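You operate a simulated robot arm through the tools that you are given. There is no shell and no other tool. Be economical: measure what you need, move in short steps, check, and stop when the job is done.

Carry out the task below with a simulated robot arm. There is one attempt and no reset: what you move stays moved.

TASK
Put things in order on the dining table top. At the end: the white label card (marked "SUMMER") from the dining table top stands where the black door wedge stood; the clear glass from the dining table top stands where the white label card stood; one of the tea sachets from the dining table top is on top of the red glasses case on the dining table top; the black door wedge stands on top of the yellow book (marked "GARDENS"); whatever was shut is shut again. Leave all else as you found it, and nothing knocked over.

It is judged by the outcome, as a careful person would: the job done as asked, and still so three seconds after it is handed in. It fails if anything else is knocked over, pushed out of place, dropped, spilled or broken.

THE ROBOT
A 7-joint arm with a two-finger parallel gripper, fixed in place. Base frame: the origin is at the foot of the arm, x ahead of it, y to its left, z up; the work surface is at about z = 750. Lengths are in mm, angles in degrees, forces in N, time in s.
With the tool pointing down near the work surface it reaches from about 300 to 680 mm from the base axis. Its first joint turns from -66.0 to 66.0 degrees. Payload 1.57 kg.
Tool frame: the origin (TCP) lies between the finger pads and is the grasp point; the fingertips stand 30 mm ahead of it; z points along the fingers, y is the line along which they close. The gripper opens to 110 mm. The fingers are 24 mm wide and 12 mm thick; the gripper's body (48 by 112 mm) begins 78 mm behind the TCP.
Orientation is that of the tool frame in the base frame, as a unit quaternion [w, x, y, z]. With the fingers straight down and closing along the base's y, the tool's x points along the base's -x, its y along +y and its z along -z.

THE INTERFACE
- The arm moves only by the tool move_arm. Its argument "increments" is a list of rows, each a list of 3 entries, a list of its own where there are three numbers: the shift along the tool's x, y, z in mm, then the turn, a rotation vector about the tool's x, y, z in degrees, then the finger opening in mm, from 0 to 110. In form: [[[dx, dy, dz], [ax, ay, az], grip], ...]. A call has 1 to 20 rows; each row is the pose to reach, as a shift and turn from the pose commanded when the call began, along the tool's axes at that moment. A row lasts 0.2 s, in which the tool goes at most 50 mm and 8.6 degrees; a call with a longer step from one row to the next is refused whole, and so is a gripper value outside its range. A pose out of reach is approached as far as the arm can. The call stops where the force on the tool passes 40 N (or 10 N more than at its start, if that is more) or the arm is blocked; 0.2 s more then pass. The fingers move at their own pace (about 108 mm/s each) and stop on an object; they squeeze with about 28 N. The grip force told is the motor's: it shows also when the fingers shut on nothing. Time passes only in rows, and 0.2 s behind the last, so rows that repeat a pose let the fingers close. It gives the time, the measured TCP pose, the force on the tool (base axes), the opening and the grip force at its end, in the units of the frame above (readings bear some noise), and new pictures: "pictures" is both (left out), scene, wrist or none.
- Cameras (640 x 400 px; columns grow to the right, rows downward): "scene" is fixed at [157.5, -392, 1392.8]; the picture's right is [0.82, -0.57, 0.00], its down [-0.38, -0.55, -0.74] and it looks along [0.42, 0.61, -0.67] (base axes); focal length 340 px, centre (320, 200). "wrist" rides on the gripper at [-36, 0, -80] in the tool frame; the picture's right is [0.00, -1.00, 0.00], its down [0.97, 0.00, -0.24] and it looks along [0.24, 0.00, 0.97] (tool axes); focal length 218 px, centre (320, 200).
- probe_pixels(camera, pixels): there is no depth. For up to 12 entries [column, row, z] of the newest picture of that camera ("zoom" is the newest enlarged one), the place [x, y] in the base frame at which the ray of that pixel passes the height z, good to about 2 mm. No time passes.
- inspect(camera, box): a new picture of the part [left, top, right, bottom] of that camera's present view, enlarged. No time passes.
- finish_job(): hands the job in; it is judged then, once.

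Work in short steps. Measure before you move; look again where a grasp or a placing could have gone wrong, and mend it. You have 80 turns and 120 pictures in all, those below and enlarged ones among them. Open the gripper and draw the arm clear of the work before you hand the job in, unless the task says otherwise; then end with one line.

The tools are called after "Call:" as name(argument=value, ...) on one line, values as JSON. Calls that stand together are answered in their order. move_arm: Moves the arm, as the interface text tells. Its arguments: {"type":"object","properties":{"increments":{"type":"array"},"pictures":{"type":"string","enum":["both","scene","wrist","none"]}},"required":["increments"]} The other tools are called the same way: probe_pixels (camera, pixels) gives the place at which the rays of pixels pass given heights; inspect (camera, box) takes an enlarged picture of a part of a camera's view; finish_job () hands the job in.

At the start:

```text
time_s: 0.0
ee_pos: [346.6, 142.3, 1026.4]
tool_rot: [0.0, 0.0, 1.0, 0.0]
ft_force: [0.6, -1.0, -0.1]
width: 109.9
grip_force: 0.1
```

scene: 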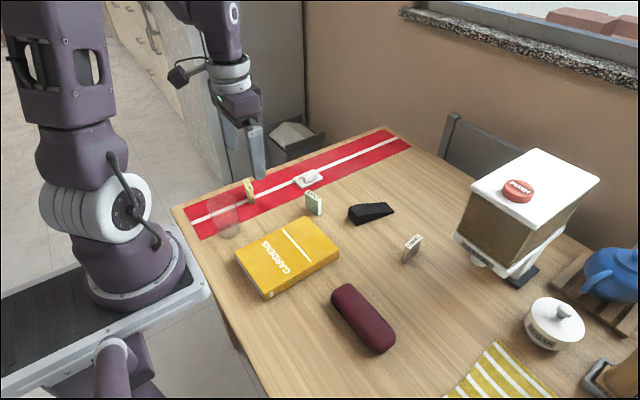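
wrist: 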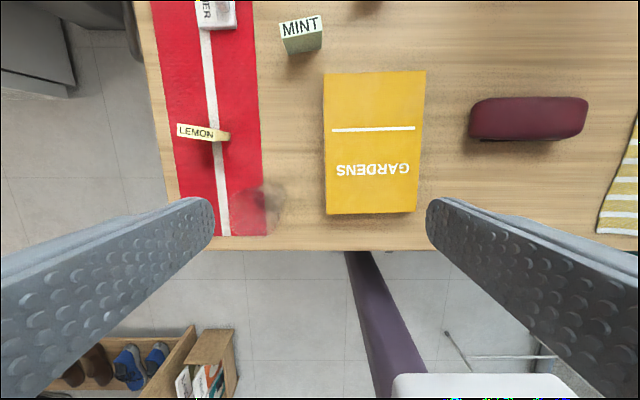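

I'll enlarge the regions to identify the things.

Call:
inspect(camera="scene", box=[180, 130, 440, 290])

Call:
inspect(camera="scene", box=[380, 130, 640, 400])

Call:
inspect(camera="wrist", box=[140, 0, 460, 250])

```text
2.46 times, centred on (310, 210) of scene
```

zoom: 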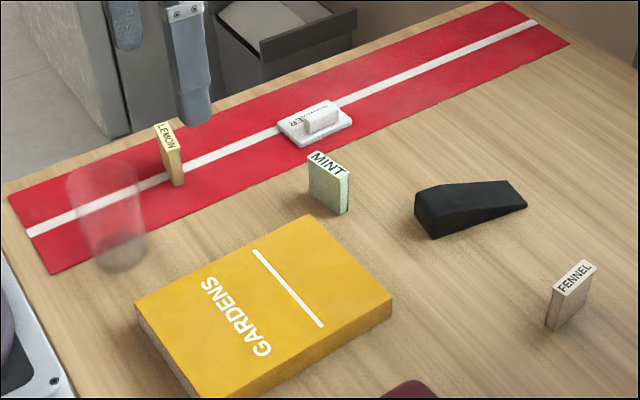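

```text
1.48 times, centred on (510, 265) of scene
```

zoom: 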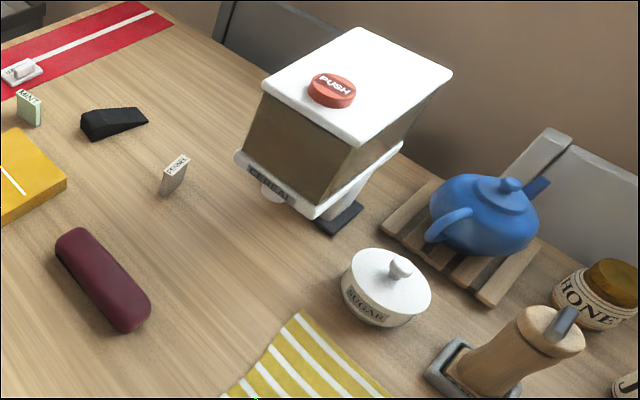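

```text
1.60 times, centred on (300, 125) of wrist
```

zoom: 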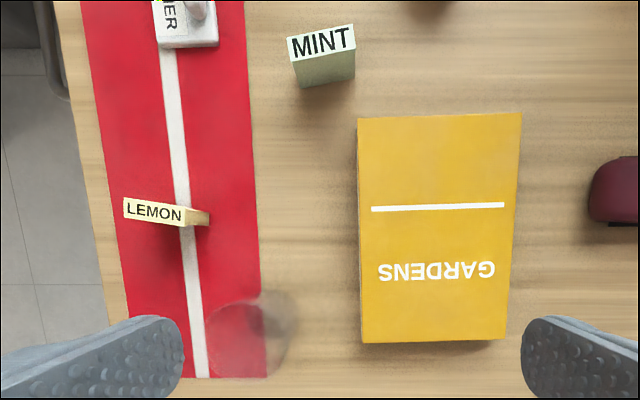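

The white card with a knob lies at scene (308,178), the glass at (223,215), and the wedge at (370,212). I'll move the wrist camera over the middle for a top view.

Call:
move_arm(increments=[[[-40, -15, 0], [0, 0, 0], 110], [[-80, -30, 0], [0, 0, 0], 110], [[-120, -45, 0], [0, 0, 0], 110], [[-160, -60, 0], [0, 0, 0], 110], [[-160, -60, 0], [0, 0, 0], 110]], pictures="both")

```text
time_s: 1.2
ee_pos: [507.5, 81.6, 1028.4]
tool_rot: [0.0, 0.0, 1.0, 0.0]
ft_force: [0.5, -0.4, 0.4]
width: 109.6
grip_force: 0.0
```

scene: 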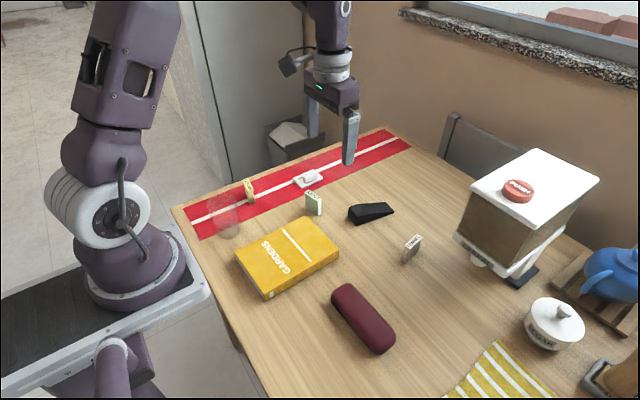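
wrist: 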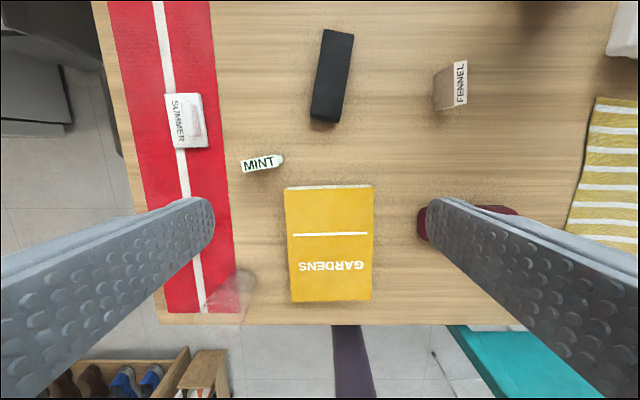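

Call:
inspect(camera="wrist", box=[140, 20, 380, 170])

Call:
probe_pixels(camera="wrist", pixels=[[321, 29, 785], [354, 34, 785], [311, 120, 752], [337, 124, 752], [165, 93, 755], [201, 92, 755], [175, 149, 755], [209, 146, 755], [284, 188, 780], [371, 185, 780], [292, 302, 780], [373, 299, 780]])

Call:
probe_pixels(camera="scene", pixels=[[308, 186, 750], [231, 236, 750], [213, 232, 750], [240, 231, 750], [222, 196, 850], [348, 210, 780], [362, 224, 750], [394, 211, 750], [270, 298, 750], [269, 290, 780], [375, 353, 780], [350, 290, 780]])

```text
2.67 times, centred on (260, 95) of wrist
```

zoom: 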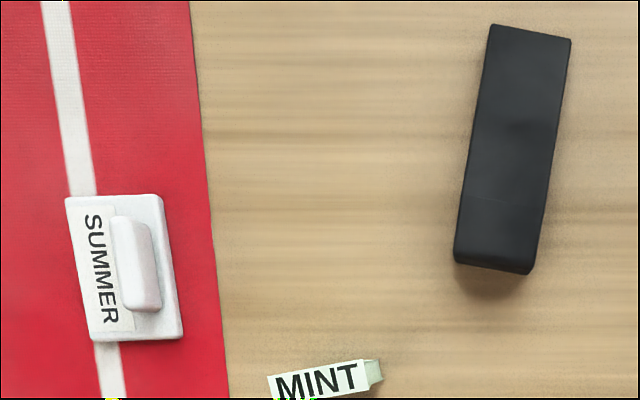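

```text
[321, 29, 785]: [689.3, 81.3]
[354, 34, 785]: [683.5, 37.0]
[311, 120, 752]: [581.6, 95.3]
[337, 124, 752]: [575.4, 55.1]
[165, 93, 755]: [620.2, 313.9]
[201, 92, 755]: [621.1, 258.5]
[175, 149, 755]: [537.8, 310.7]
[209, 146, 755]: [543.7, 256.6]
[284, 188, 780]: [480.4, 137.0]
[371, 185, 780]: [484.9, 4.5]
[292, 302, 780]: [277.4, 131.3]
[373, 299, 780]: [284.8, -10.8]
```

```text
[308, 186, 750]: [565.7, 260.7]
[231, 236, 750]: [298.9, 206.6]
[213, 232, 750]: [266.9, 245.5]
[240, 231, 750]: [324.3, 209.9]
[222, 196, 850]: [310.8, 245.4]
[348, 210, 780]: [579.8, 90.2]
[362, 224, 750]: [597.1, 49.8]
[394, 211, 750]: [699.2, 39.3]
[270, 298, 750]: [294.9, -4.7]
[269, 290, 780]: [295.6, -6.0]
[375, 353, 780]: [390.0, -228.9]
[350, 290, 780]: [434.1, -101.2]
```

Call:
probe_pixels(camera="wrist", pixels=[[323, 29, 755], [354, 34, 755], [310, 117, 785], [338, 121, 785], [311, 119, 750], [337, 123, 750], [455, 62, 800], [468, 62, 800], [455, 105, 800], [467, 105, 800], [433, 110, 750], [453, 107, 750]])

Call:
move_arm(increments=[[[-40, 0, 25], [0, 0, 0], 110], [[-70, -7, 60], [0, 0, 0], 110], [[-100, -14, 100], [0, 0, 0], 110], [[-100, -14, 100], [0, 0, 0], 110]])

```text
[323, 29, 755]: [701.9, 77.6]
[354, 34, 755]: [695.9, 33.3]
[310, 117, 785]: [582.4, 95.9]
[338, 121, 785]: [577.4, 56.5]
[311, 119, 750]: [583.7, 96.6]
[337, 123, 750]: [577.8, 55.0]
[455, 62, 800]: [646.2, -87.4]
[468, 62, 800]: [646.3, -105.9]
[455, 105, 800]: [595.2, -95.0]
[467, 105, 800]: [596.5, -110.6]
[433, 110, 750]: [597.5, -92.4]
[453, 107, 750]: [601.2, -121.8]
```

```text
refused: row 3 steps farther than a row can; nothing moved
```

The wedge runs from about (580,76) to (699,55), yaw about −10°. I move above it and turn to match.

Call:
move_arm(increments=[[[-40, 0, 20], [0, 0, 5], 110], [[-70, -5, 50], [0, 0, 10], 110], [[-90, -10, 85], [0, 0, 10], 110], [[-100, -14, 120], [0, 0, 10], 110], [[-100, -14, 120], [0, 0, 10], 110]])

```text
time_s: 2.4
ee_pos: [607.7, 67.2, 907.8]
tool_rot: [0.0, 0.087, 0.996, 0.0]
ft_force: [0.2, -0.3, -0.1]
width: 110.1
grip_force: 0.0
```

scene: 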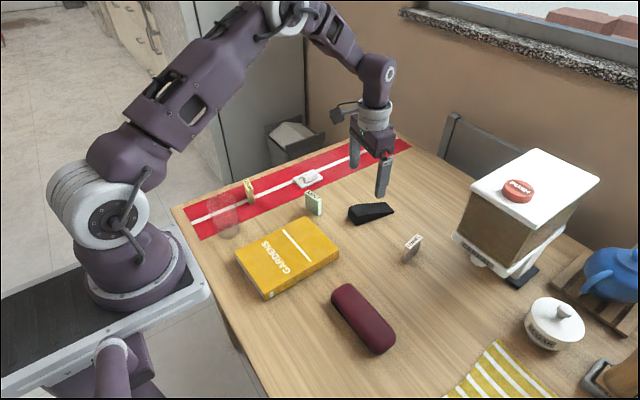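
wrist: 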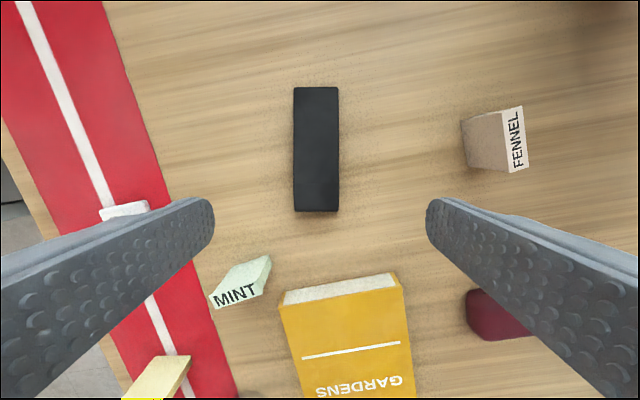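

Call:
probe_pixels(camera="wrist", pixels=[[294, 87, 754], [338, 87, 754], [294, 212, 750], [337, 212, 750], [294, 208, 782], [338, 208, 782], [295, 305, 750], [283, 305, 780], [281, 306, 785], [403, 287, 780], [285, 291, 750], [391, 272, 750]])

Call:
inspect(camera="wrist", box=[240, 70, 440, 320])

Call:
inspect(camera="scene", box=[320, 180, 440, 260])

```text
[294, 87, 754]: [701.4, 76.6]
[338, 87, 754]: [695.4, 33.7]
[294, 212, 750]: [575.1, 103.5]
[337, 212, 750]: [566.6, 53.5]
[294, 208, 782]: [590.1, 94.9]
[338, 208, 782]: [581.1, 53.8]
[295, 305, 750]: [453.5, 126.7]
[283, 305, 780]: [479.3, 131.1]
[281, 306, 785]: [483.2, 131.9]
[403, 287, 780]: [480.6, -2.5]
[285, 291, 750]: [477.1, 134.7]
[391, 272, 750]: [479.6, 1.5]
```

```text
1.60 times, centred on (340, 195) of wrist
```

zoom: 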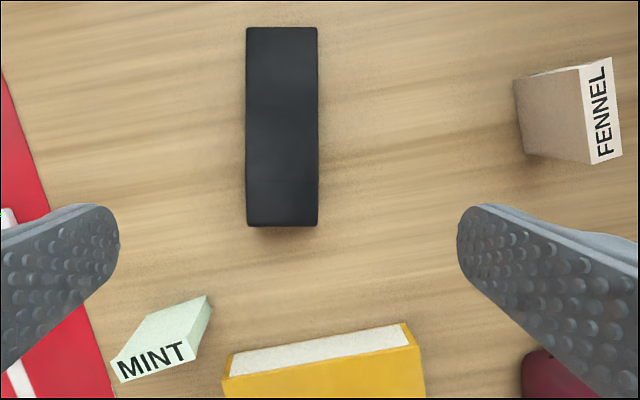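

```text
5.00 times, centred on (380, 220) of scene
```

zoom: 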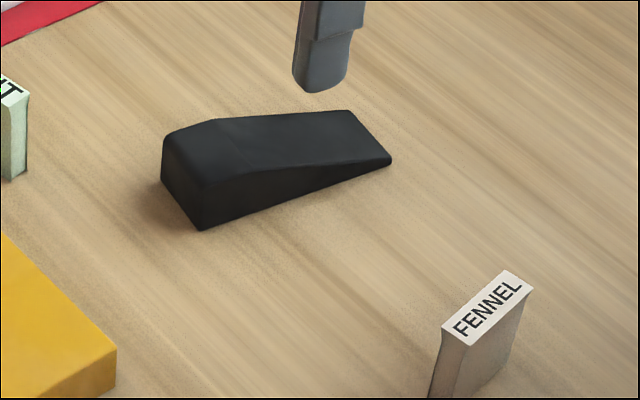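

Wedge ≈30 mm high, aligned. I go down to grasp it at (622,67).

Call:
move_arm(increments=[[[-8, 1, 40], [0, 0, 0], 90], [[-15.4, 1.7, 80], [0, 0, 0], 80], [[-15.4, 1.7, 110], [0, 0, 0], 80], [[-15.4, 1.7, 122], [0, 0, 0], 80], [[-15.4, 1.7, 122], [0, 0, 0], 80]], pictures="both")

```text
time_s: 3.6
ee_pos: [621.4, 67.0, 784.3]
tool_rot: [0.0, 0.087, 0.996, 0.0]
ft_force: [0.0, 0.7, -0.3]
width: 79.8
grip_force: 0.1
```

scene: 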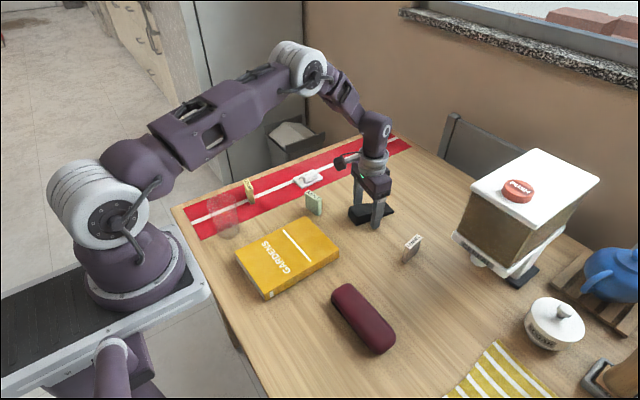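
wrist: 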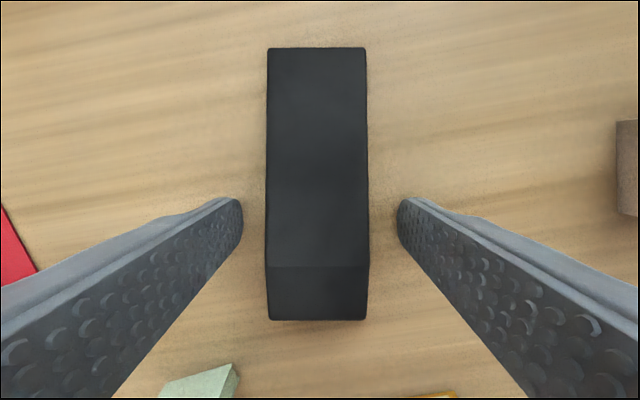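

Fingers straddle the wedge. I close, lift, and measure the exact spot from the present picture.

Call:
probe_pixels(camera="wrist", pixels=[[268, 48, 755], [366, 48, 755], [269, 320, 778], [366, 320, 778], [266, 266, 780], [369, 266, 780]])

Call:
move_arm(increments=[[[0, 0, 0], [0, 0, 0], 40], [[0, 0, 0], [0, 0, 0], 20], [[0, 0, 0], [0, 0, 0], 20], [[0, 0, -20], [0, 0, 0], 20], [[0, 0, -60], [0, 0, 0], 20], [[0, 0, -80], [0, 0, 0], 20]], pictures="both")

```text
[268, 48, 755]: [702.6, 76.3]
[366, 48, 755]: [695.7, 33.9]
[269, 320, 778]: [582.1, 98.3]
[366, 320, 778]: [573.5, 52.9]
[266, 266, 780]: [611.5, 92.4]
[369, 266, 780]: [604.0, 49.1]
```

```text
time_s: 5.0
ee_pos: [622.1, 67.2, 863.0]
tool_rot: [0.0, 0.088, 0.996, -0.001]
ft_force: [-0.2, -0.2, -1.0]
width: 43.1
grip_force: 28.3
```

scene: 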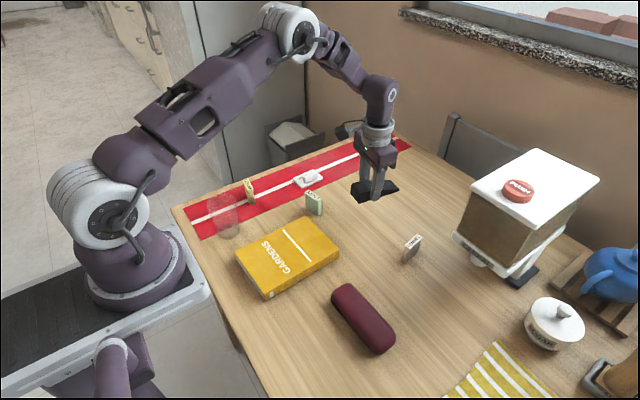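
wrist: 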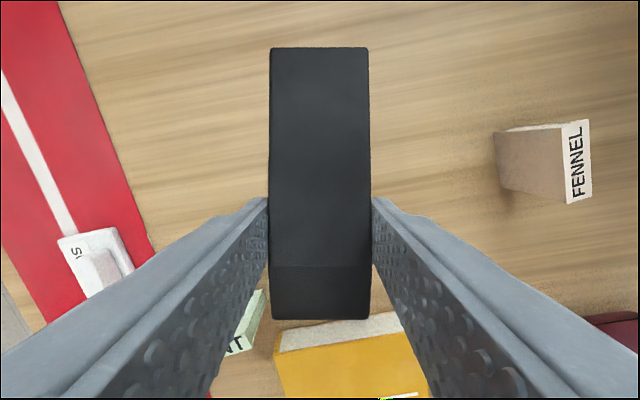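

Gripped (43 mm). I carry it above the book centre (382,65), turning square with it.

Call:
move_arm(increments=[[[15, 0, -25], [0, 0, 0], 20], [[55, -8, -30], [0, 0, -2], 20], [[100, -18, -30], [0, 0, -4], 20], [[145, -26, -30], [0, 0, -6], 20], [[190, -34, -30], [0, 0, -8], 20], [[225, -40, -30], [0, 0, -10], 20], [[250, -45.2, -20], [0, 0, -10], 20], [[250, -45.2, 10], [0, 0, -10], 20], [[250, -45.2, 35], [0, 0, -10], 20], [[250, -45.2, 35], [0, 0, -10], 20]], pictures="both")

```text
time_s: 7.2
ee_pos: [367.8, 65.9, 829.3]
tool_rot: [0.0, 0.0, 1.0, 0.0]
ft_force: [0.2, -0.1, -1.3]
width: 43.4
grip_force: 28.0
```

scene: 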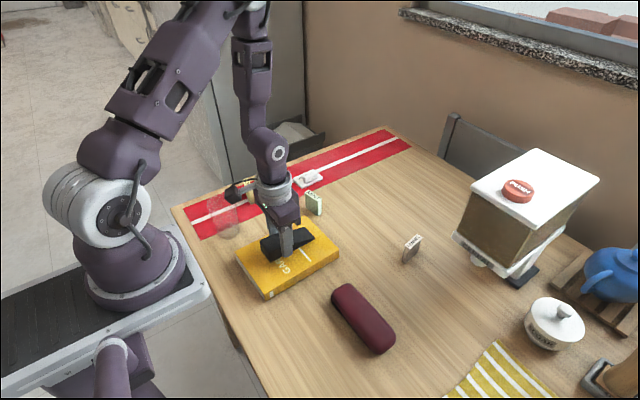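
wrist: 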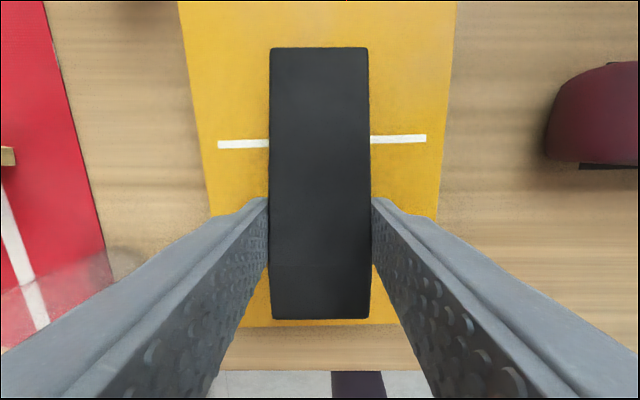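

Call:
move_arm(increments=[[[0, 0, 6], [0, 0, 0], 20], [[0, 0, 11], [0, 0, 0], 20], [[0, 0, 14], [0, 0, 0], 20], [[0, 0, 14], [0, 0, 0], 20]], pictures="none")

Call:
inspect(camera="scene", box=[220, 200, 360, 300])

```text
time_s: 8.2
ee_pos: [368.3, 67.3, 815.4]
tool_rot: [0.0, 0.0, 1.0, 0.0]
ft_force: [0.1, 1.1, -1.3]
width: 43.2
grip_force: 27.9
```

```text
4.00 times, centred on (290, 250) of scene
```

zoom: 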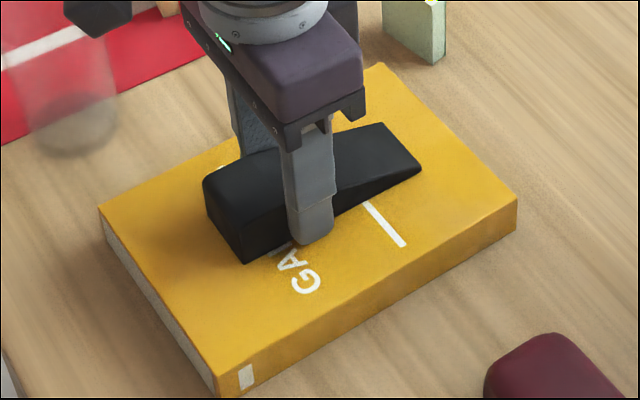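

No contact yet; I go on down in 1.5 mm steps.

Call:
move_arm(increments=[[[0, 0, 1.5], [0, 0, 0], 20], [[0, 0, 3], [0, 0, 0], 20], [[0, 0, 3], [0, 0, 0], 20]], pictures="none")

```text
time_s: 8.8
ee_pos: [368.3, 67.0, 813.9]
tool_rot: [0.001, 0.0, 1.0, 0.001]
ft_force: [-1.8, 1.6, 15.2]
width: 43.0
grip_force: 27.9
stopped in row 2: the force on the tool passed its limit (the readings are from after the stop); the commanded pose is now the measured one
```

Contact at 813.9. Release and rise straight.

Call:
move_arm(increments=[[[0, 0, 0], [0, 0, 0], 60], [[0, 0, 0], [0, 0, 0], 80], [[0, 0, -30], [0, 0, 0], 80], [[0, 0, -75], [0, 0, 0], 80], [[0, 0, -120], [0, 0, 0], 80], [[0, 0, -120], [0, 0, 0], 80]], pictures="both")

```text
time_s: 10.2
ee_pos: [369.1, 65.5, 935.8]
tool_rot: [0.001, 0.0, 1.0, 0.001]
ft_force: [0.5, -0.8, -0.1]
width: 80.2
grip_force: 0.1
```

scene: 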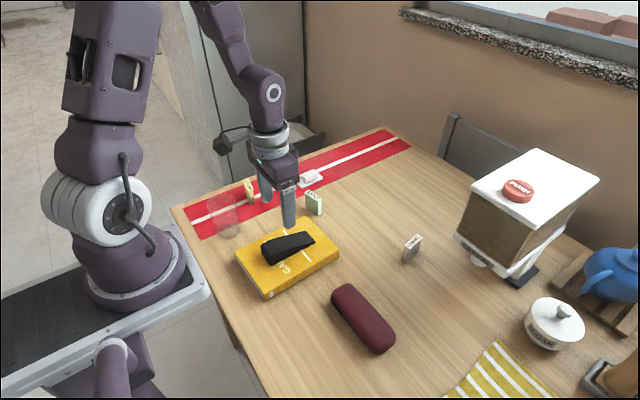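
wrist: 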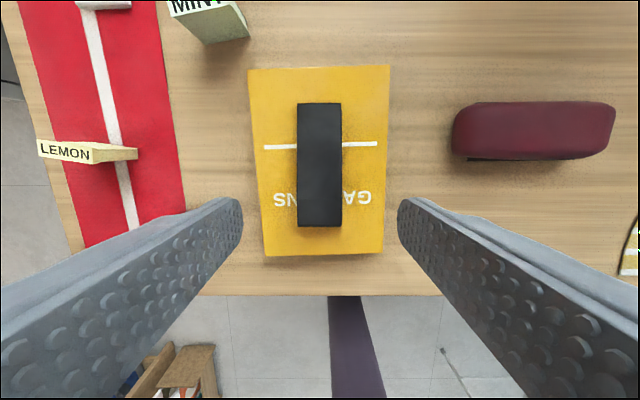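

Wedge sits well on the book. Next I go above the label card near (580,285).

Call:
move_arm(increments=[[[-25, 30, 0], [0, 0, 0], 80], [[-50, 62, 0], [0, 0, 0], 80], [[-77, 94, 0], [0, 0, 0], 80], [[-104, 125, 0], [0, 0, 0], 80], [[-130, 156, 10], [0, 0, 0], 80], [[-156, 187, 25], [0, 0, 0], 80], [[-181, 218, 40], [0, 0, 0], 80], [[-181, 218, 40], [0, 0, 0], 80]], pictures="both")

```text
time_s: 12.0
ee_pos: [548.8, 283.7, 896.9]
tool_rot: [0.001, 0.0, 1.0, 0.001]
ft_force: [0.2, -0.1, -0.1]
width: 80.1
grip_force: 0.0
```

scene: 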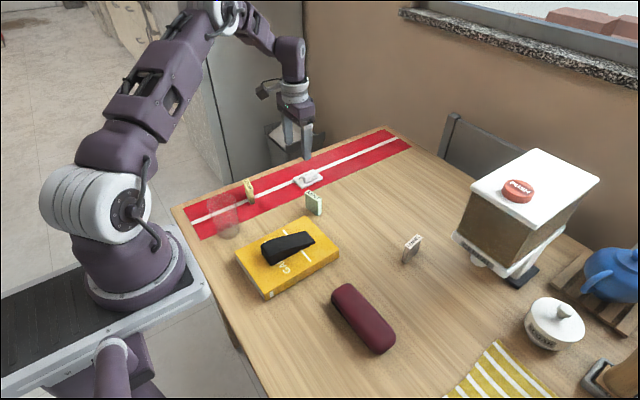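
wrist: 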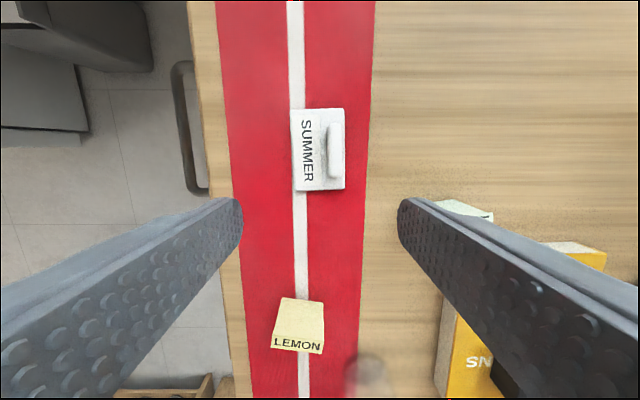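

Call:
inspect(camera="wrist", box=[260, 90, 380, 210])

Call:
inspect(camera="scene", box=[275, 155, 345, 205])

Call:
probe_pixels(camera="wrist", pixels=[[291, 110, 757], [342, 109, 757], [295, 191, 757], [344, 188, 757], [327, 123, 772], [340, 122, 772], [329, 180, 772], [341, 178, 772]])

```text
3.33 times, centred on (320, 150) of wrist
```

zoom: 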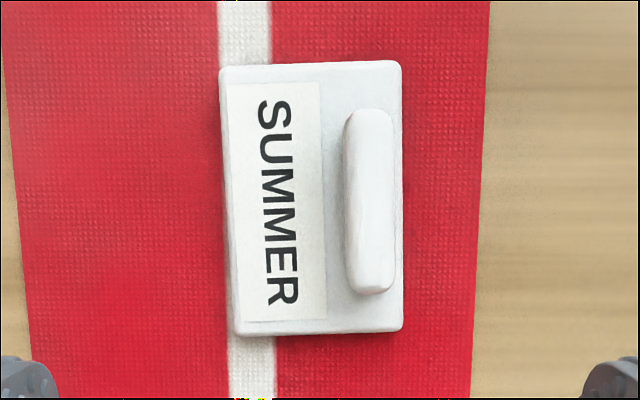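

```text
8.00 times, centred on (310, 180) of scene
```

zoom: 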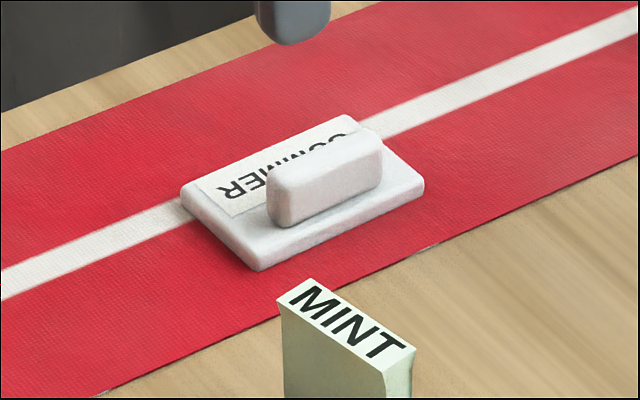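

```text
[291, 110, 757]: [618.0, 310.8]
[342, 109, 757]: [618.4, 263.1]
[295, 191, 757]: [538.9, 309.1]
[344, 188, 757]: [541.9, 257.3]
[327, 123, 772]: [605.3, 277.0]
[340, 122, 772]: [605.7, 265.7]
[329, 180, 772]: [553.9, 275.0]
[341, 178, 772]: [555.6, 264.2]
```

Knob centre ≈(579.5,270), card centre ≈(579,285). I go down over the knob with 40 mm opening.

Call:
move_arm(increments=[[[-15, -7, 30], [0, 0, 0], 60], [[-30.5, -13.6, 65], [0, 0, 0], 44], [[-30.5, -13.6, 85], [0, 0, 0], 44], [[-30.5, -13.6, 97], [0, 0, 0], 44], [[-30.5, -13.6, 97], [0, 0, 0], 44]], pictures="wrist")

Call:
inspect(camera="scene", box=[270, 130, 350, 210])

```text
time_s: 13.2
ee_pos: [578.2, 270.3, 799.7]
tool_rot: [0.001, 0.001, 1.0, 0.001]
ft_force: [-0.6, 0.1, -0.5]
width: 44.2
grip_force: 0.1
```

wrist: 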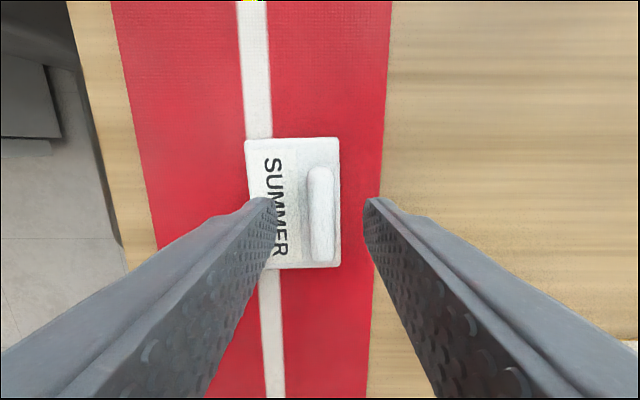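

```text
5.00 times, centred on (310, 170) of scene
```

zoom: 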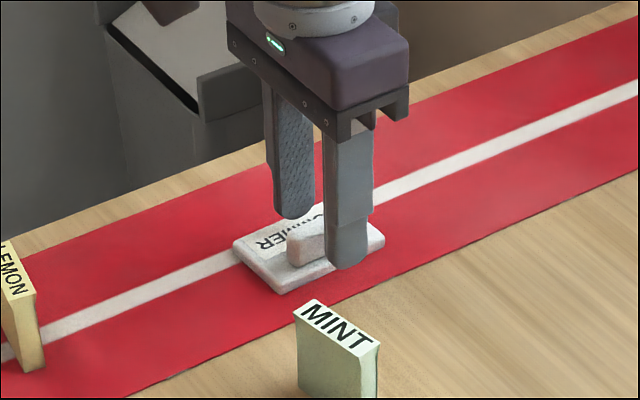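

Knob is centred between fingers. Down 7 mm and close.

Call:
move_arm(increments=[[[0, 0, 4], [0, 0, 0], 44], [[0, 0, 7], [0, 0, 0], 44], [[0, 0, 7], [0, 0, 0], 20], [[0, 0, 7], [0, 0, 0], 5], [[0, 0, 7], [0, 0, 0], 5]], pictures="wrist")

Call:
inspect(camera="scene", box=[270, 130, 350, 210])

```text
time_s: 14.4
ee_pos: [579.6, 271.8, 792.4]
tool_rot: [0.002, 0.0, 1.0, 0.001]
ft_force: [0.0, -0.3, 1.9]
width: 11.6
grip_force: 28.2
```

wrist: 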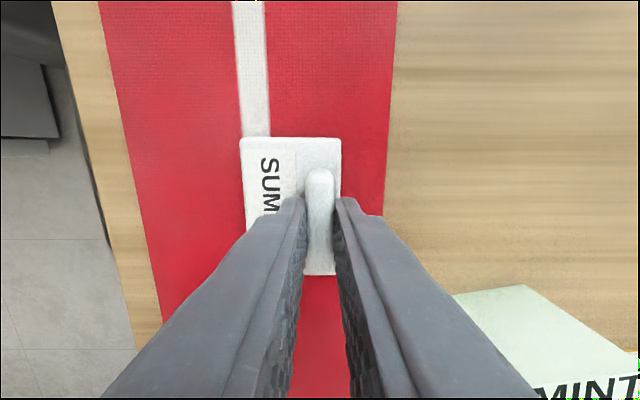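

```text
5.00 times, centred on (310, 170) of scene
```

zoom: 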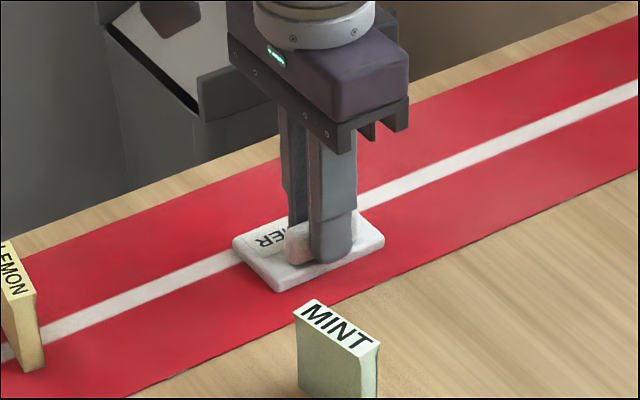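

Gripped (11.6 mm). Lift and carry toward TCP (639,50.5).

Call:
move_arm(increments=[[[0, 0, -15], [0, 0, 0], 5], [[0, 0, -45], [0, 0, 0], 5], [[0, 0, -85], [0, 0, 0], 5], [[-15, -40, -90], [0, 0, 0], 5], [[-30, -85, -90], [0, 0, 0], 5], [[-40, -130, -90], [0, 0, 0], 5], [[-50, -175, -90], [0, 0, 0], 5], [[-59.5, -215, -80], [0, 0, 0], 5], [[-59.5, -221, -50], [0, 0, 0], 5], [[-59.5, -221, -20], [0, 0, 0], 5], [[-59.5, -221, -20], [0, 0, 0], 5]], pictures="both")

```text
time_s: 16.8
ee_pos: [639.1, 49.1, 809.4]
tool_rot: [0.0, 0.0, 1.0, 0.001]
ft_force: [-0.6, 0.2, -0.7]
width: 11.8
grip_force: 28.4
```

scene: 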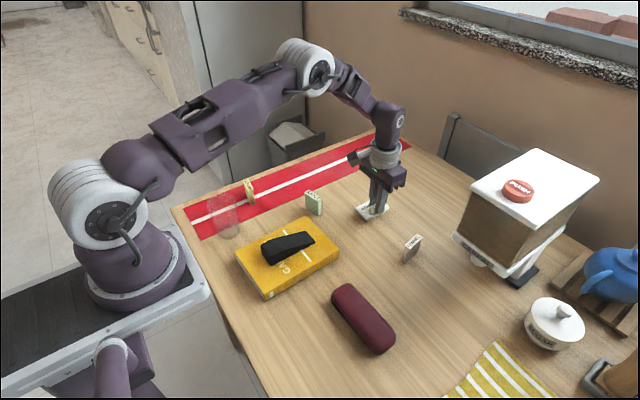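
wrist: 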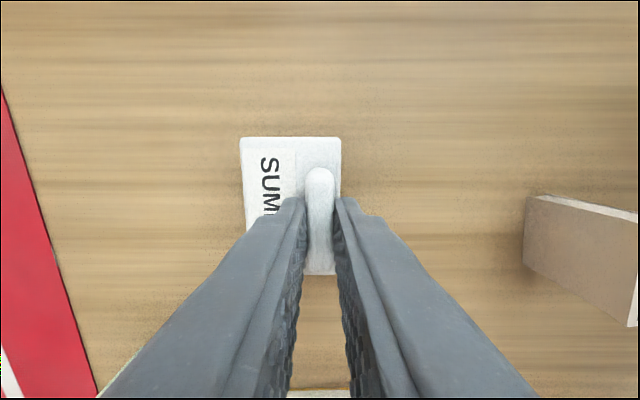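

Over the spot. Lower: contact is expected near z≈791.

Call:
move_arm(increments=[[[0, -1, 8], [0, 0, 0], 5], [[0, -1, 14], [0, 0, 0], 5], [[0, -1, 17], [0, 0, 0], 5], [[0, -1, 18.5], [0, 0, 0], 5], [[0, -1, 20], [0, 0, 0], 5], [[0, -1, 21], [0, 0, 0], 5]], pictures="none")

Call:
inspect(camera="scene", box=[330, 170, 420, 240])

```text
time_s: 18.2
ee_pos: [640.1, 50.3, 791.0]
tool_rot: [0.003, 0.0, 1.0, 0.002]
ft_force: [-3.5, -1.2, 24.9]
width: 11.8
grip_force: 28.0
```

```text
5.71 times, centred on (375, 205) of scene
```

zoom: 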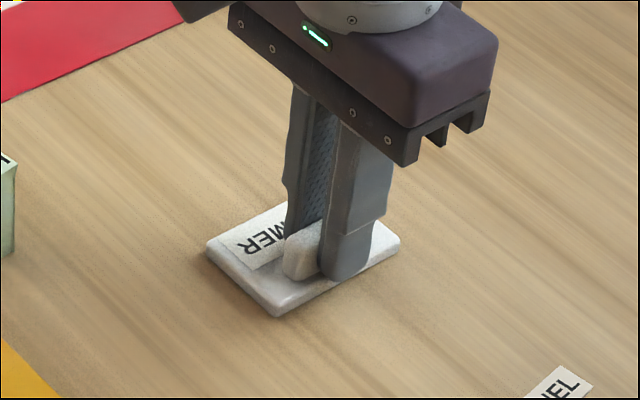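

Seated on the table. Release, rise, and travel high toward the glass for a look.

Call:
move_arm(increments=[[[0, 0, -1], [0, 0, 0], 5], [[0, 0, -1], [0, 0, 0], 30], [[0, 0, -1], [0, 0, 0], 44], [[0, 0, -30], [0, 0, 0], 44], [[0, 0, -75], [0, 0, 0], 60], [[0, 0, -120], [0, 0, 0], 100], [[0, 0, -150], [0, 0, 0], 100], [[0, 0, -150], [0, 0, 0], 100]], pictures="both")

```text
time_s: 20.0
ee_pos: [640.3, 49.1, 938.5]
tool_rot: [0.002, 0.001, 1.0, 0.001]
ft_force: [-0.6, -0.1, -0.5]
width: 100.0
grip_force: 0.0
```

scene: 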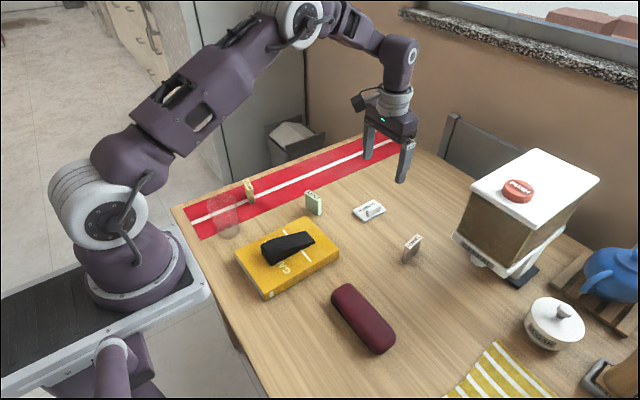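
wrist: 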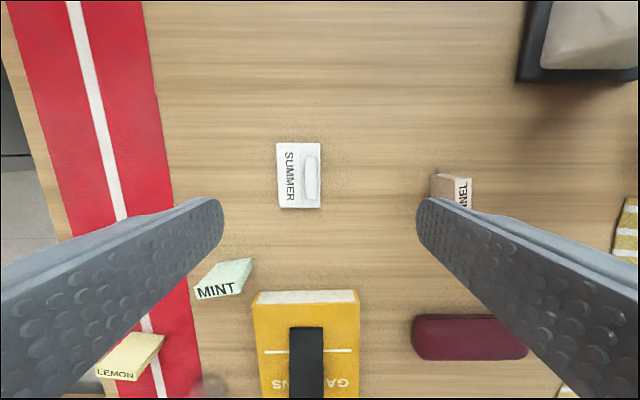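

Card placed. Move to look down at the glass around (300,228).

Call:
move_arm(increments=[[[35, 20, -20], [0, 0, 0], 100], [[72, 41, -40], [0, 0, 0], 100], [[112, 63, -60], [0, 0, 0], 100], [[152, 86, -60], [0, 0, 0], 100], [[192, 109, -60], [0, 0, 0], 100], [[232, 132, -60], [0, 0, 0], 100], [[272, 154, -60], [0, 0, 0], 100], [[310, 176, -60], [0, 0, 0], 100], [[310, 176, -60], [0, 0, 0], 100]], pictures="both")

Call:
inspect(camera="scene", box=[180, 160, 280, 250])

```text
time_s: 22.0
ee_pos: [329.4, 223.0, 999.0]
tool_rot: [0.001, 0.0, 1.0, 0.001]
ft_force: [0.2, 0.3, -0.5]
width: 99.7
grip_force: 0.1
```

scene: 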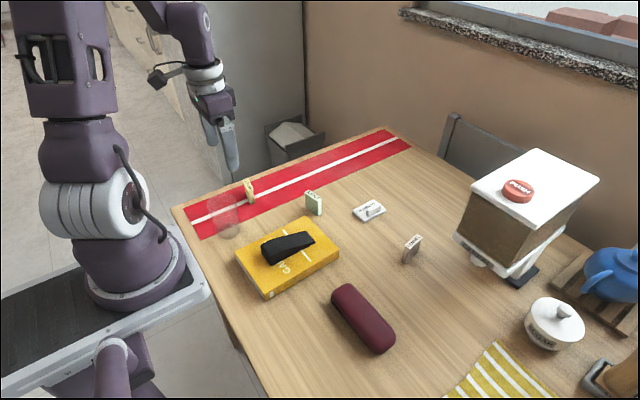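
wrist: 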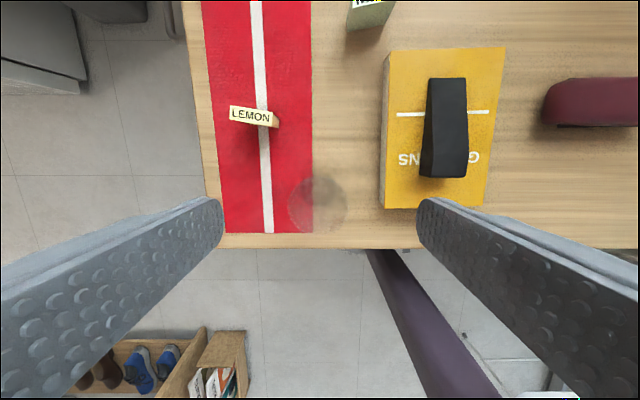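

```text
4.44 times, centred on (230, 205) of scene
```

zoom: 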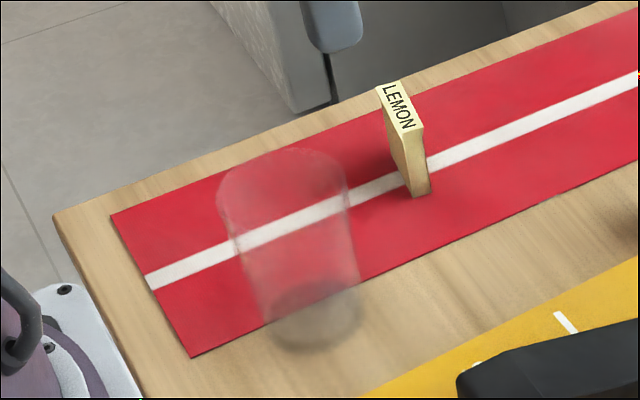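

Call:
inspect(camera="wrist", box=[270, 160, 370, 250])

Call:
probe_pixels(camera="scene", pixels=[[241, 230, 750], [261, 232, 750], [251, 239, 750], [251, 224, 750], [229, 203, 850], [258, 203, 850], [245, 194, 850]])

```text
4.44 times, centred on (320, 205) of wrist
```

zoom: 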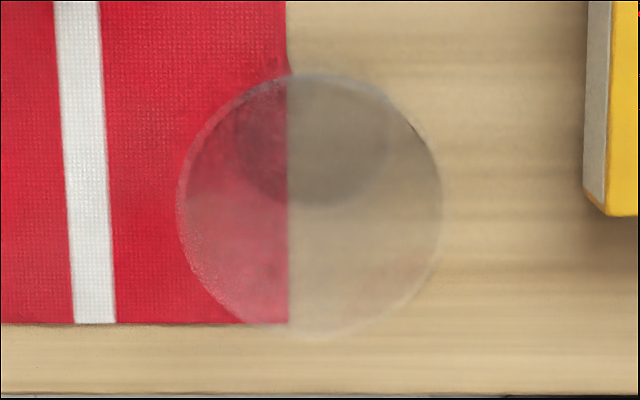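

```text
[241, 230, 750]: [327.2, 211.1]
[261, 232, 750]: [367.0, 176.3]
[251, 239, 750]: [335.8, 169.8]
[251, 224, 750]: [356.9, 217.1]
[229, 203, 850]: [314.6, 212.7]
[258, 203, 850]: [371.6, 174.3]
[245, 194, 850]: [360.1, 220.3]
```

Call:
probe_pixels(camera="wrist", pixels=[[318.2, 191.5, 752], [301, 191.5, 752], [335, 191.5, 752], [317.7, 206.6, 830], [317.7, 206.6, 850], [317.7, 206.6, 870], [288, 206.6, 850], [347.5, 206.6, 850], [288, 206.6, 870], [347.5, 206.6, 870]])

Call:
probe_pixels(camera="scene", pixels=[[229.5, 231, 752], [216, 231, 752], [239.5, 231, 752], [221.7, 203, 850], [221.7, 203, 830], [221.7, 203, 870], [207, 203, 850], [237, 203, 850], [222, 193.5, 850]])

```text
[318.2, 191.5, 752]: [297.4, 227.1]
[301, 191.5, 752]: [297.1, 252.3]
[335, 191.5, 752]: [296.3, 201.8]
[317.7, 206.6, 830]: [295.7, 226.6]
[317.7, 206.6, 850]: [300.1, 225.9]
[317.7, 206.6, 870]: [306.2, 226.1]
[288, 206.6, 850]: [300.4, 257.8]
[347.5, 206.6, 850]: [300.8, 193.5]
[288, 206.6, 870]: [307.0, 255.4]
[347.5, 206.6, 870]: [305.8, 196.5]
```

```text
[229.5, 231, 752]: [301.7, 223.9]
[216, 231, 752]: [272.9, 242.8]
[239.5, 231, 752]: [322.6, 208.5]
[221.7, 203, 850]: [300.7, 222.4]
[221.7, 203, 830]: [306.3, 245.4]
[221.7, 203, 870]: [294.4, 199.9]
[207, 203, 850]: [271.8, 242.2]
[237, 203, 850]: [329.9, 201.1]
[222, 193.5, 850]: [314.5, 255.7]
```

Glass: centre ≈(300,226), rim at z≈850, diameter ≈65. I centre above it at z≈900 and look again.

Call:
move_arm(increments=[[[15, 2, 30], [0, 0, 0], 105], [[29.5, 2.5, 60], [0, 0, 0], 105], [[29.5, 2.5, 90], [0, 0, 0], 105], [[29.5, 2.5, 90], [0, 0, 0], 105]], pictures="both")

Call:
inspect(camera="scene", box=[170, 110, 290, 250])

```text
time_s: 23.0
ee_pos: [298.1, 227.8, 909.3]
tool_rot: [0.001, 0.001, 1.0, 0.001]
ft_force: [1.0, 0.4, -0.3]
width: 105.2
grip_force: 0.1
```

scene: 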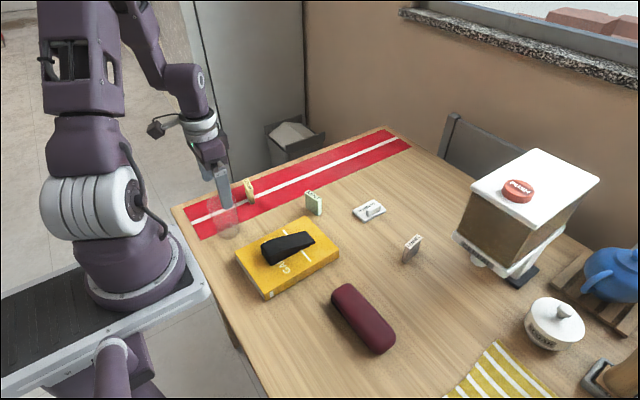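
wrist: 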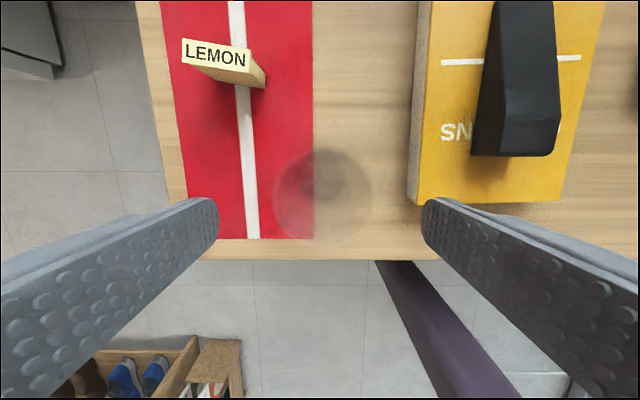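

```text
2.86 times, centred on (230, 180) of scene
```

zoom: 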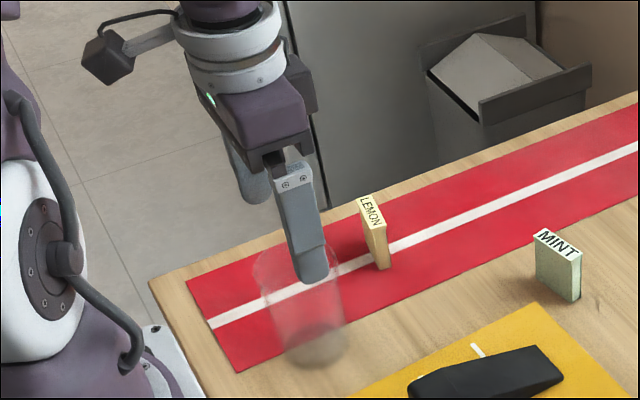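

Call:
probe_pixels(camera="wrist", pixels=[[322, 199, 848], [274, 199, 848], [371, 199, 848], [322, 150, 848], [322, 246, 848], [322, 180, 752]])

```text
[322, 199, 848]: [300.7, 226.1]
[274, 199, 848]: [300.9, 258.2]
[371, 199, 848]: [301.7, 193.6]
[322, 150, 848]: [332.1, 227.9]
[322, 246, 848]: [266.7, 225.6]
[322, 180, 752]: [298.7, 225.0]
```

Centre confirmed (300,226). Descend to z≈803 and close.

Call:
move_arm(increments=[[[-1, -1, 30], [0, 0, 0], 105], [[-1, -1.3, 60], [0, 0, 0], 105], [[-1, -1.3, 90], [0, 0, 0], 105], [[-1, -1.3, 106], [0, 0, 0], 105], [[-1, -1.3, 106], [0, 0, 0], 80], [[-1, -1.3, 106], [0, 0, 0], 45], [[-1, -1.3, 106], [0, 0, 0], 45], [[-1, -1.3, 106], [0, 0, 0], 45]], pictures="both")

Call:
inspect(camera="scene", box=[170, 140, 290, 250])

```text
time_s: 24.8
ee_pos: [300.6, 227.0, 803.7]
tool_rot: [0.001, 0.0, 1.0, 0.002]
ft_force: [-0.1, -1.7, 1.0]
width: 66.5
grip_force: 28.1
```

scene: 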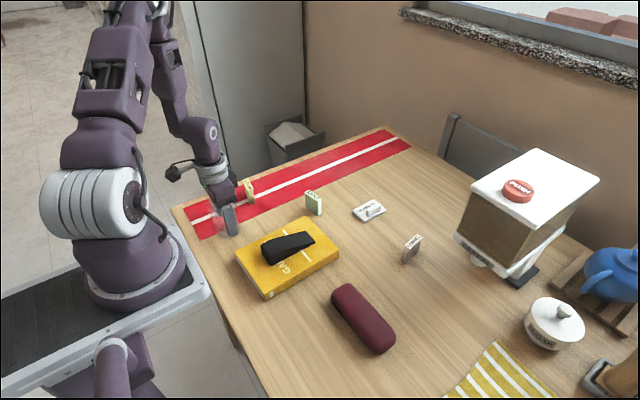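
wrist: 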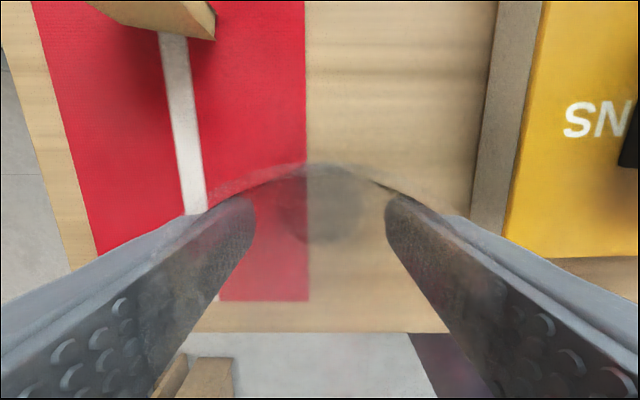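

```text
3.64 times, centred on (230, 195) of scene
```

zoom: 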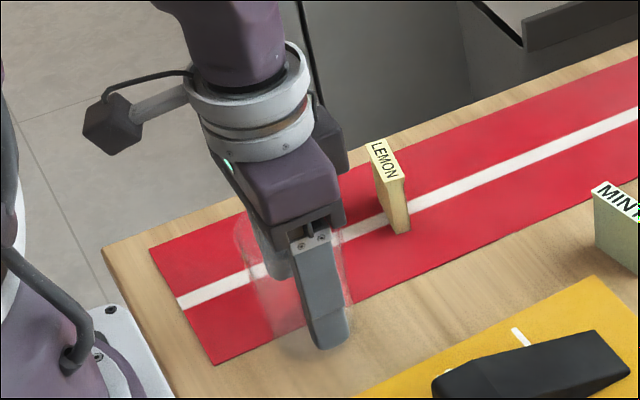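

Glass held (66.5 mm). First a lift, then carry to above the card's old spot (579,285).

Call:
move_arm(increments=[[[0, 0, -10], [0, 0, 0], 45], [[0, 0, -35], [0, 0, 0], 45], [[0, 0, -70], [0, 0, 0], 45], [[0, 0, -105], [0, 0, 0], 45], [[0, 0, -130], [0, 0, 0], 45], [[0, 0, -130], [0, 0, 0], 45]], pictures="scene")

```text
time_s: 26.2
ee_pos: [301.3, 225.5, 933.1]
tool_rot: [0.0, 0.001, 1.0, 0.0]
ft_force: [-0.2, 0.7, -1.8]
width: 66.8
grip_force: 27.8
```

scene: 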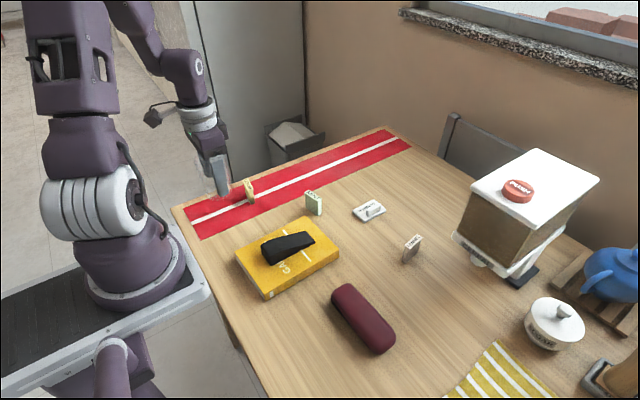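

Call:
move_arm(increments=[[[-20, 4, 0], [0, 0, 0], 45], [[-55, 11, 0], [0, 0, 0], 45], [[-95, 20, 0], [0, 0, 0], 45], [[-135, 28, 0], [0, 0, 0], 45], [[-175, 36, 0], [0, 0, 0], 45], [[-215, 45, 0], [0, 0, 0], 45], [[-250, 53, 0], [0, 0, 0], 45], [[-270, 58, 10], [0, 0, 0], 45], [[-278, 59, 40], [0, 0, 0], 45], [[-278, 59, 75], [0, 0, 0], 45], [[-278, 59, 105], [0, 0, 0], 45], [[-278, 59, 112], [0, 0, 0], 45], [[-278, 59, 112], [0, 0, 0], 45]], pictures="both")

```text
time_s: 29.0
ee_pos: [579.7, 285.7, 820.9]
tool_rot: [0.0, 0.0, 1.0, 0.001]
ft_force: [-0.2, -0.3, -1.6]
width: 67.0
grip_force: 28.2
```

scene: 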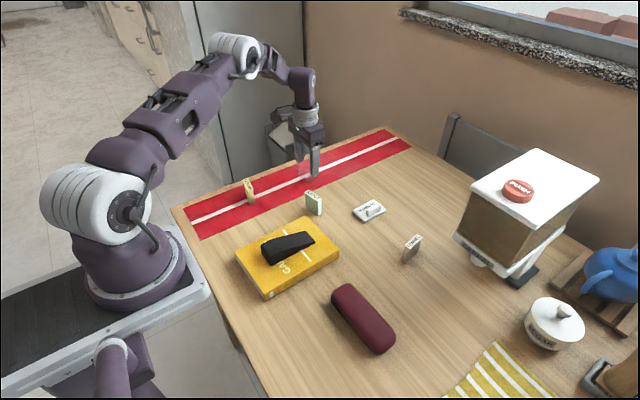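
wrist: 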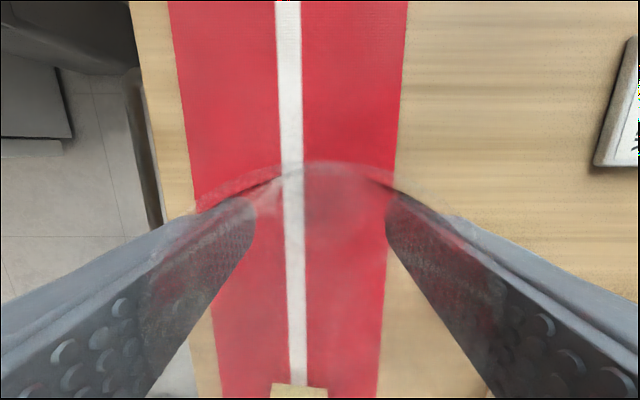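

Over the spot; lower finely.

Call:
move_arm(increments=[[[0, 0, 7], [0, 0, 0], 45], [[0, 0, 12], [0, 0, 0], 45], [[0, 0, 14], [0, 0, 0], 45], [[0, 0, 15], [0, 0, 0], 45], [[0, 0, 15], [0, 0, 0], 45]], pictures="none")

Call:
inspect(camera="scene", box=[260, 120, 360, 210])

```text
time_s: 30.2
ee_pos: [580.2, 285.5, 806.2]
tool_rot: [0.001, 0.001, 1.0, 0.001]
ft_force: [0.3, 0.4, -2.0]
width: 66.9
grip_force: 27.8
```

```text
4.44 times, centred on (310, 165) of scene
```

zoom: 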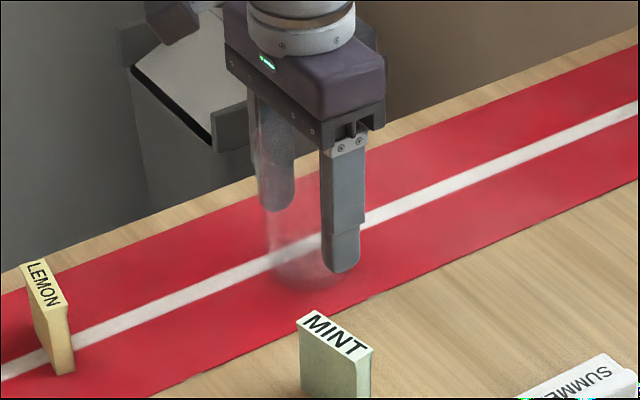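

Call:
move_arm(increments=[[[0, 0, 1], [0, 0, 0], 45], [[0, 0, 2], [0, 0, 0], 45], [[0, 0, 2], [0, 0, 0], 45]], pictures="none")

```text
time_s: 31.0
ee_pos: [578.5, 285.5, 804.6]
tool_rot: [0.001, 0.001, 1.0, 0.001]
ft_force: [0.3, 0.0, -1.3]
width: 66.9
grip_force: 28.2
```

Call:
move_arm(increments=[[[0, 0, 0.7], [0, 0, 0], 45], [[0, 0, 1.4], [0, 0, 0], 45], [[0, 0, 1.4], [0, 0, 0], 45]], pictures="none")

```text
time_s: 31.8
ee_pos: [578.1, 284.3, 804.6]
tool_rot: [0.0, 0.0, 1.0, 0.002]
ft_force: [-0.1, -0.2, -0.7]
width: 67.0
grip_force: 27.7
```

Call:
move_arm(increments=[[[0, 0, 0.6], [0, 0, 0], 45], [[0, 0, 1.2], [0, 0, 0], 45], [[0, 0, 1.2], [0, 0, 0], 45]], pictures="none")

```text
time_s: 32.6
ee_pos: [578.9, 286.0, 803.1]
tool_rot: [0.001, 0.0, 1.0, 0.001]
ft_force: [-3.6, -3.9, 17.1]
width: 67.1
grip_force: 27.9
```

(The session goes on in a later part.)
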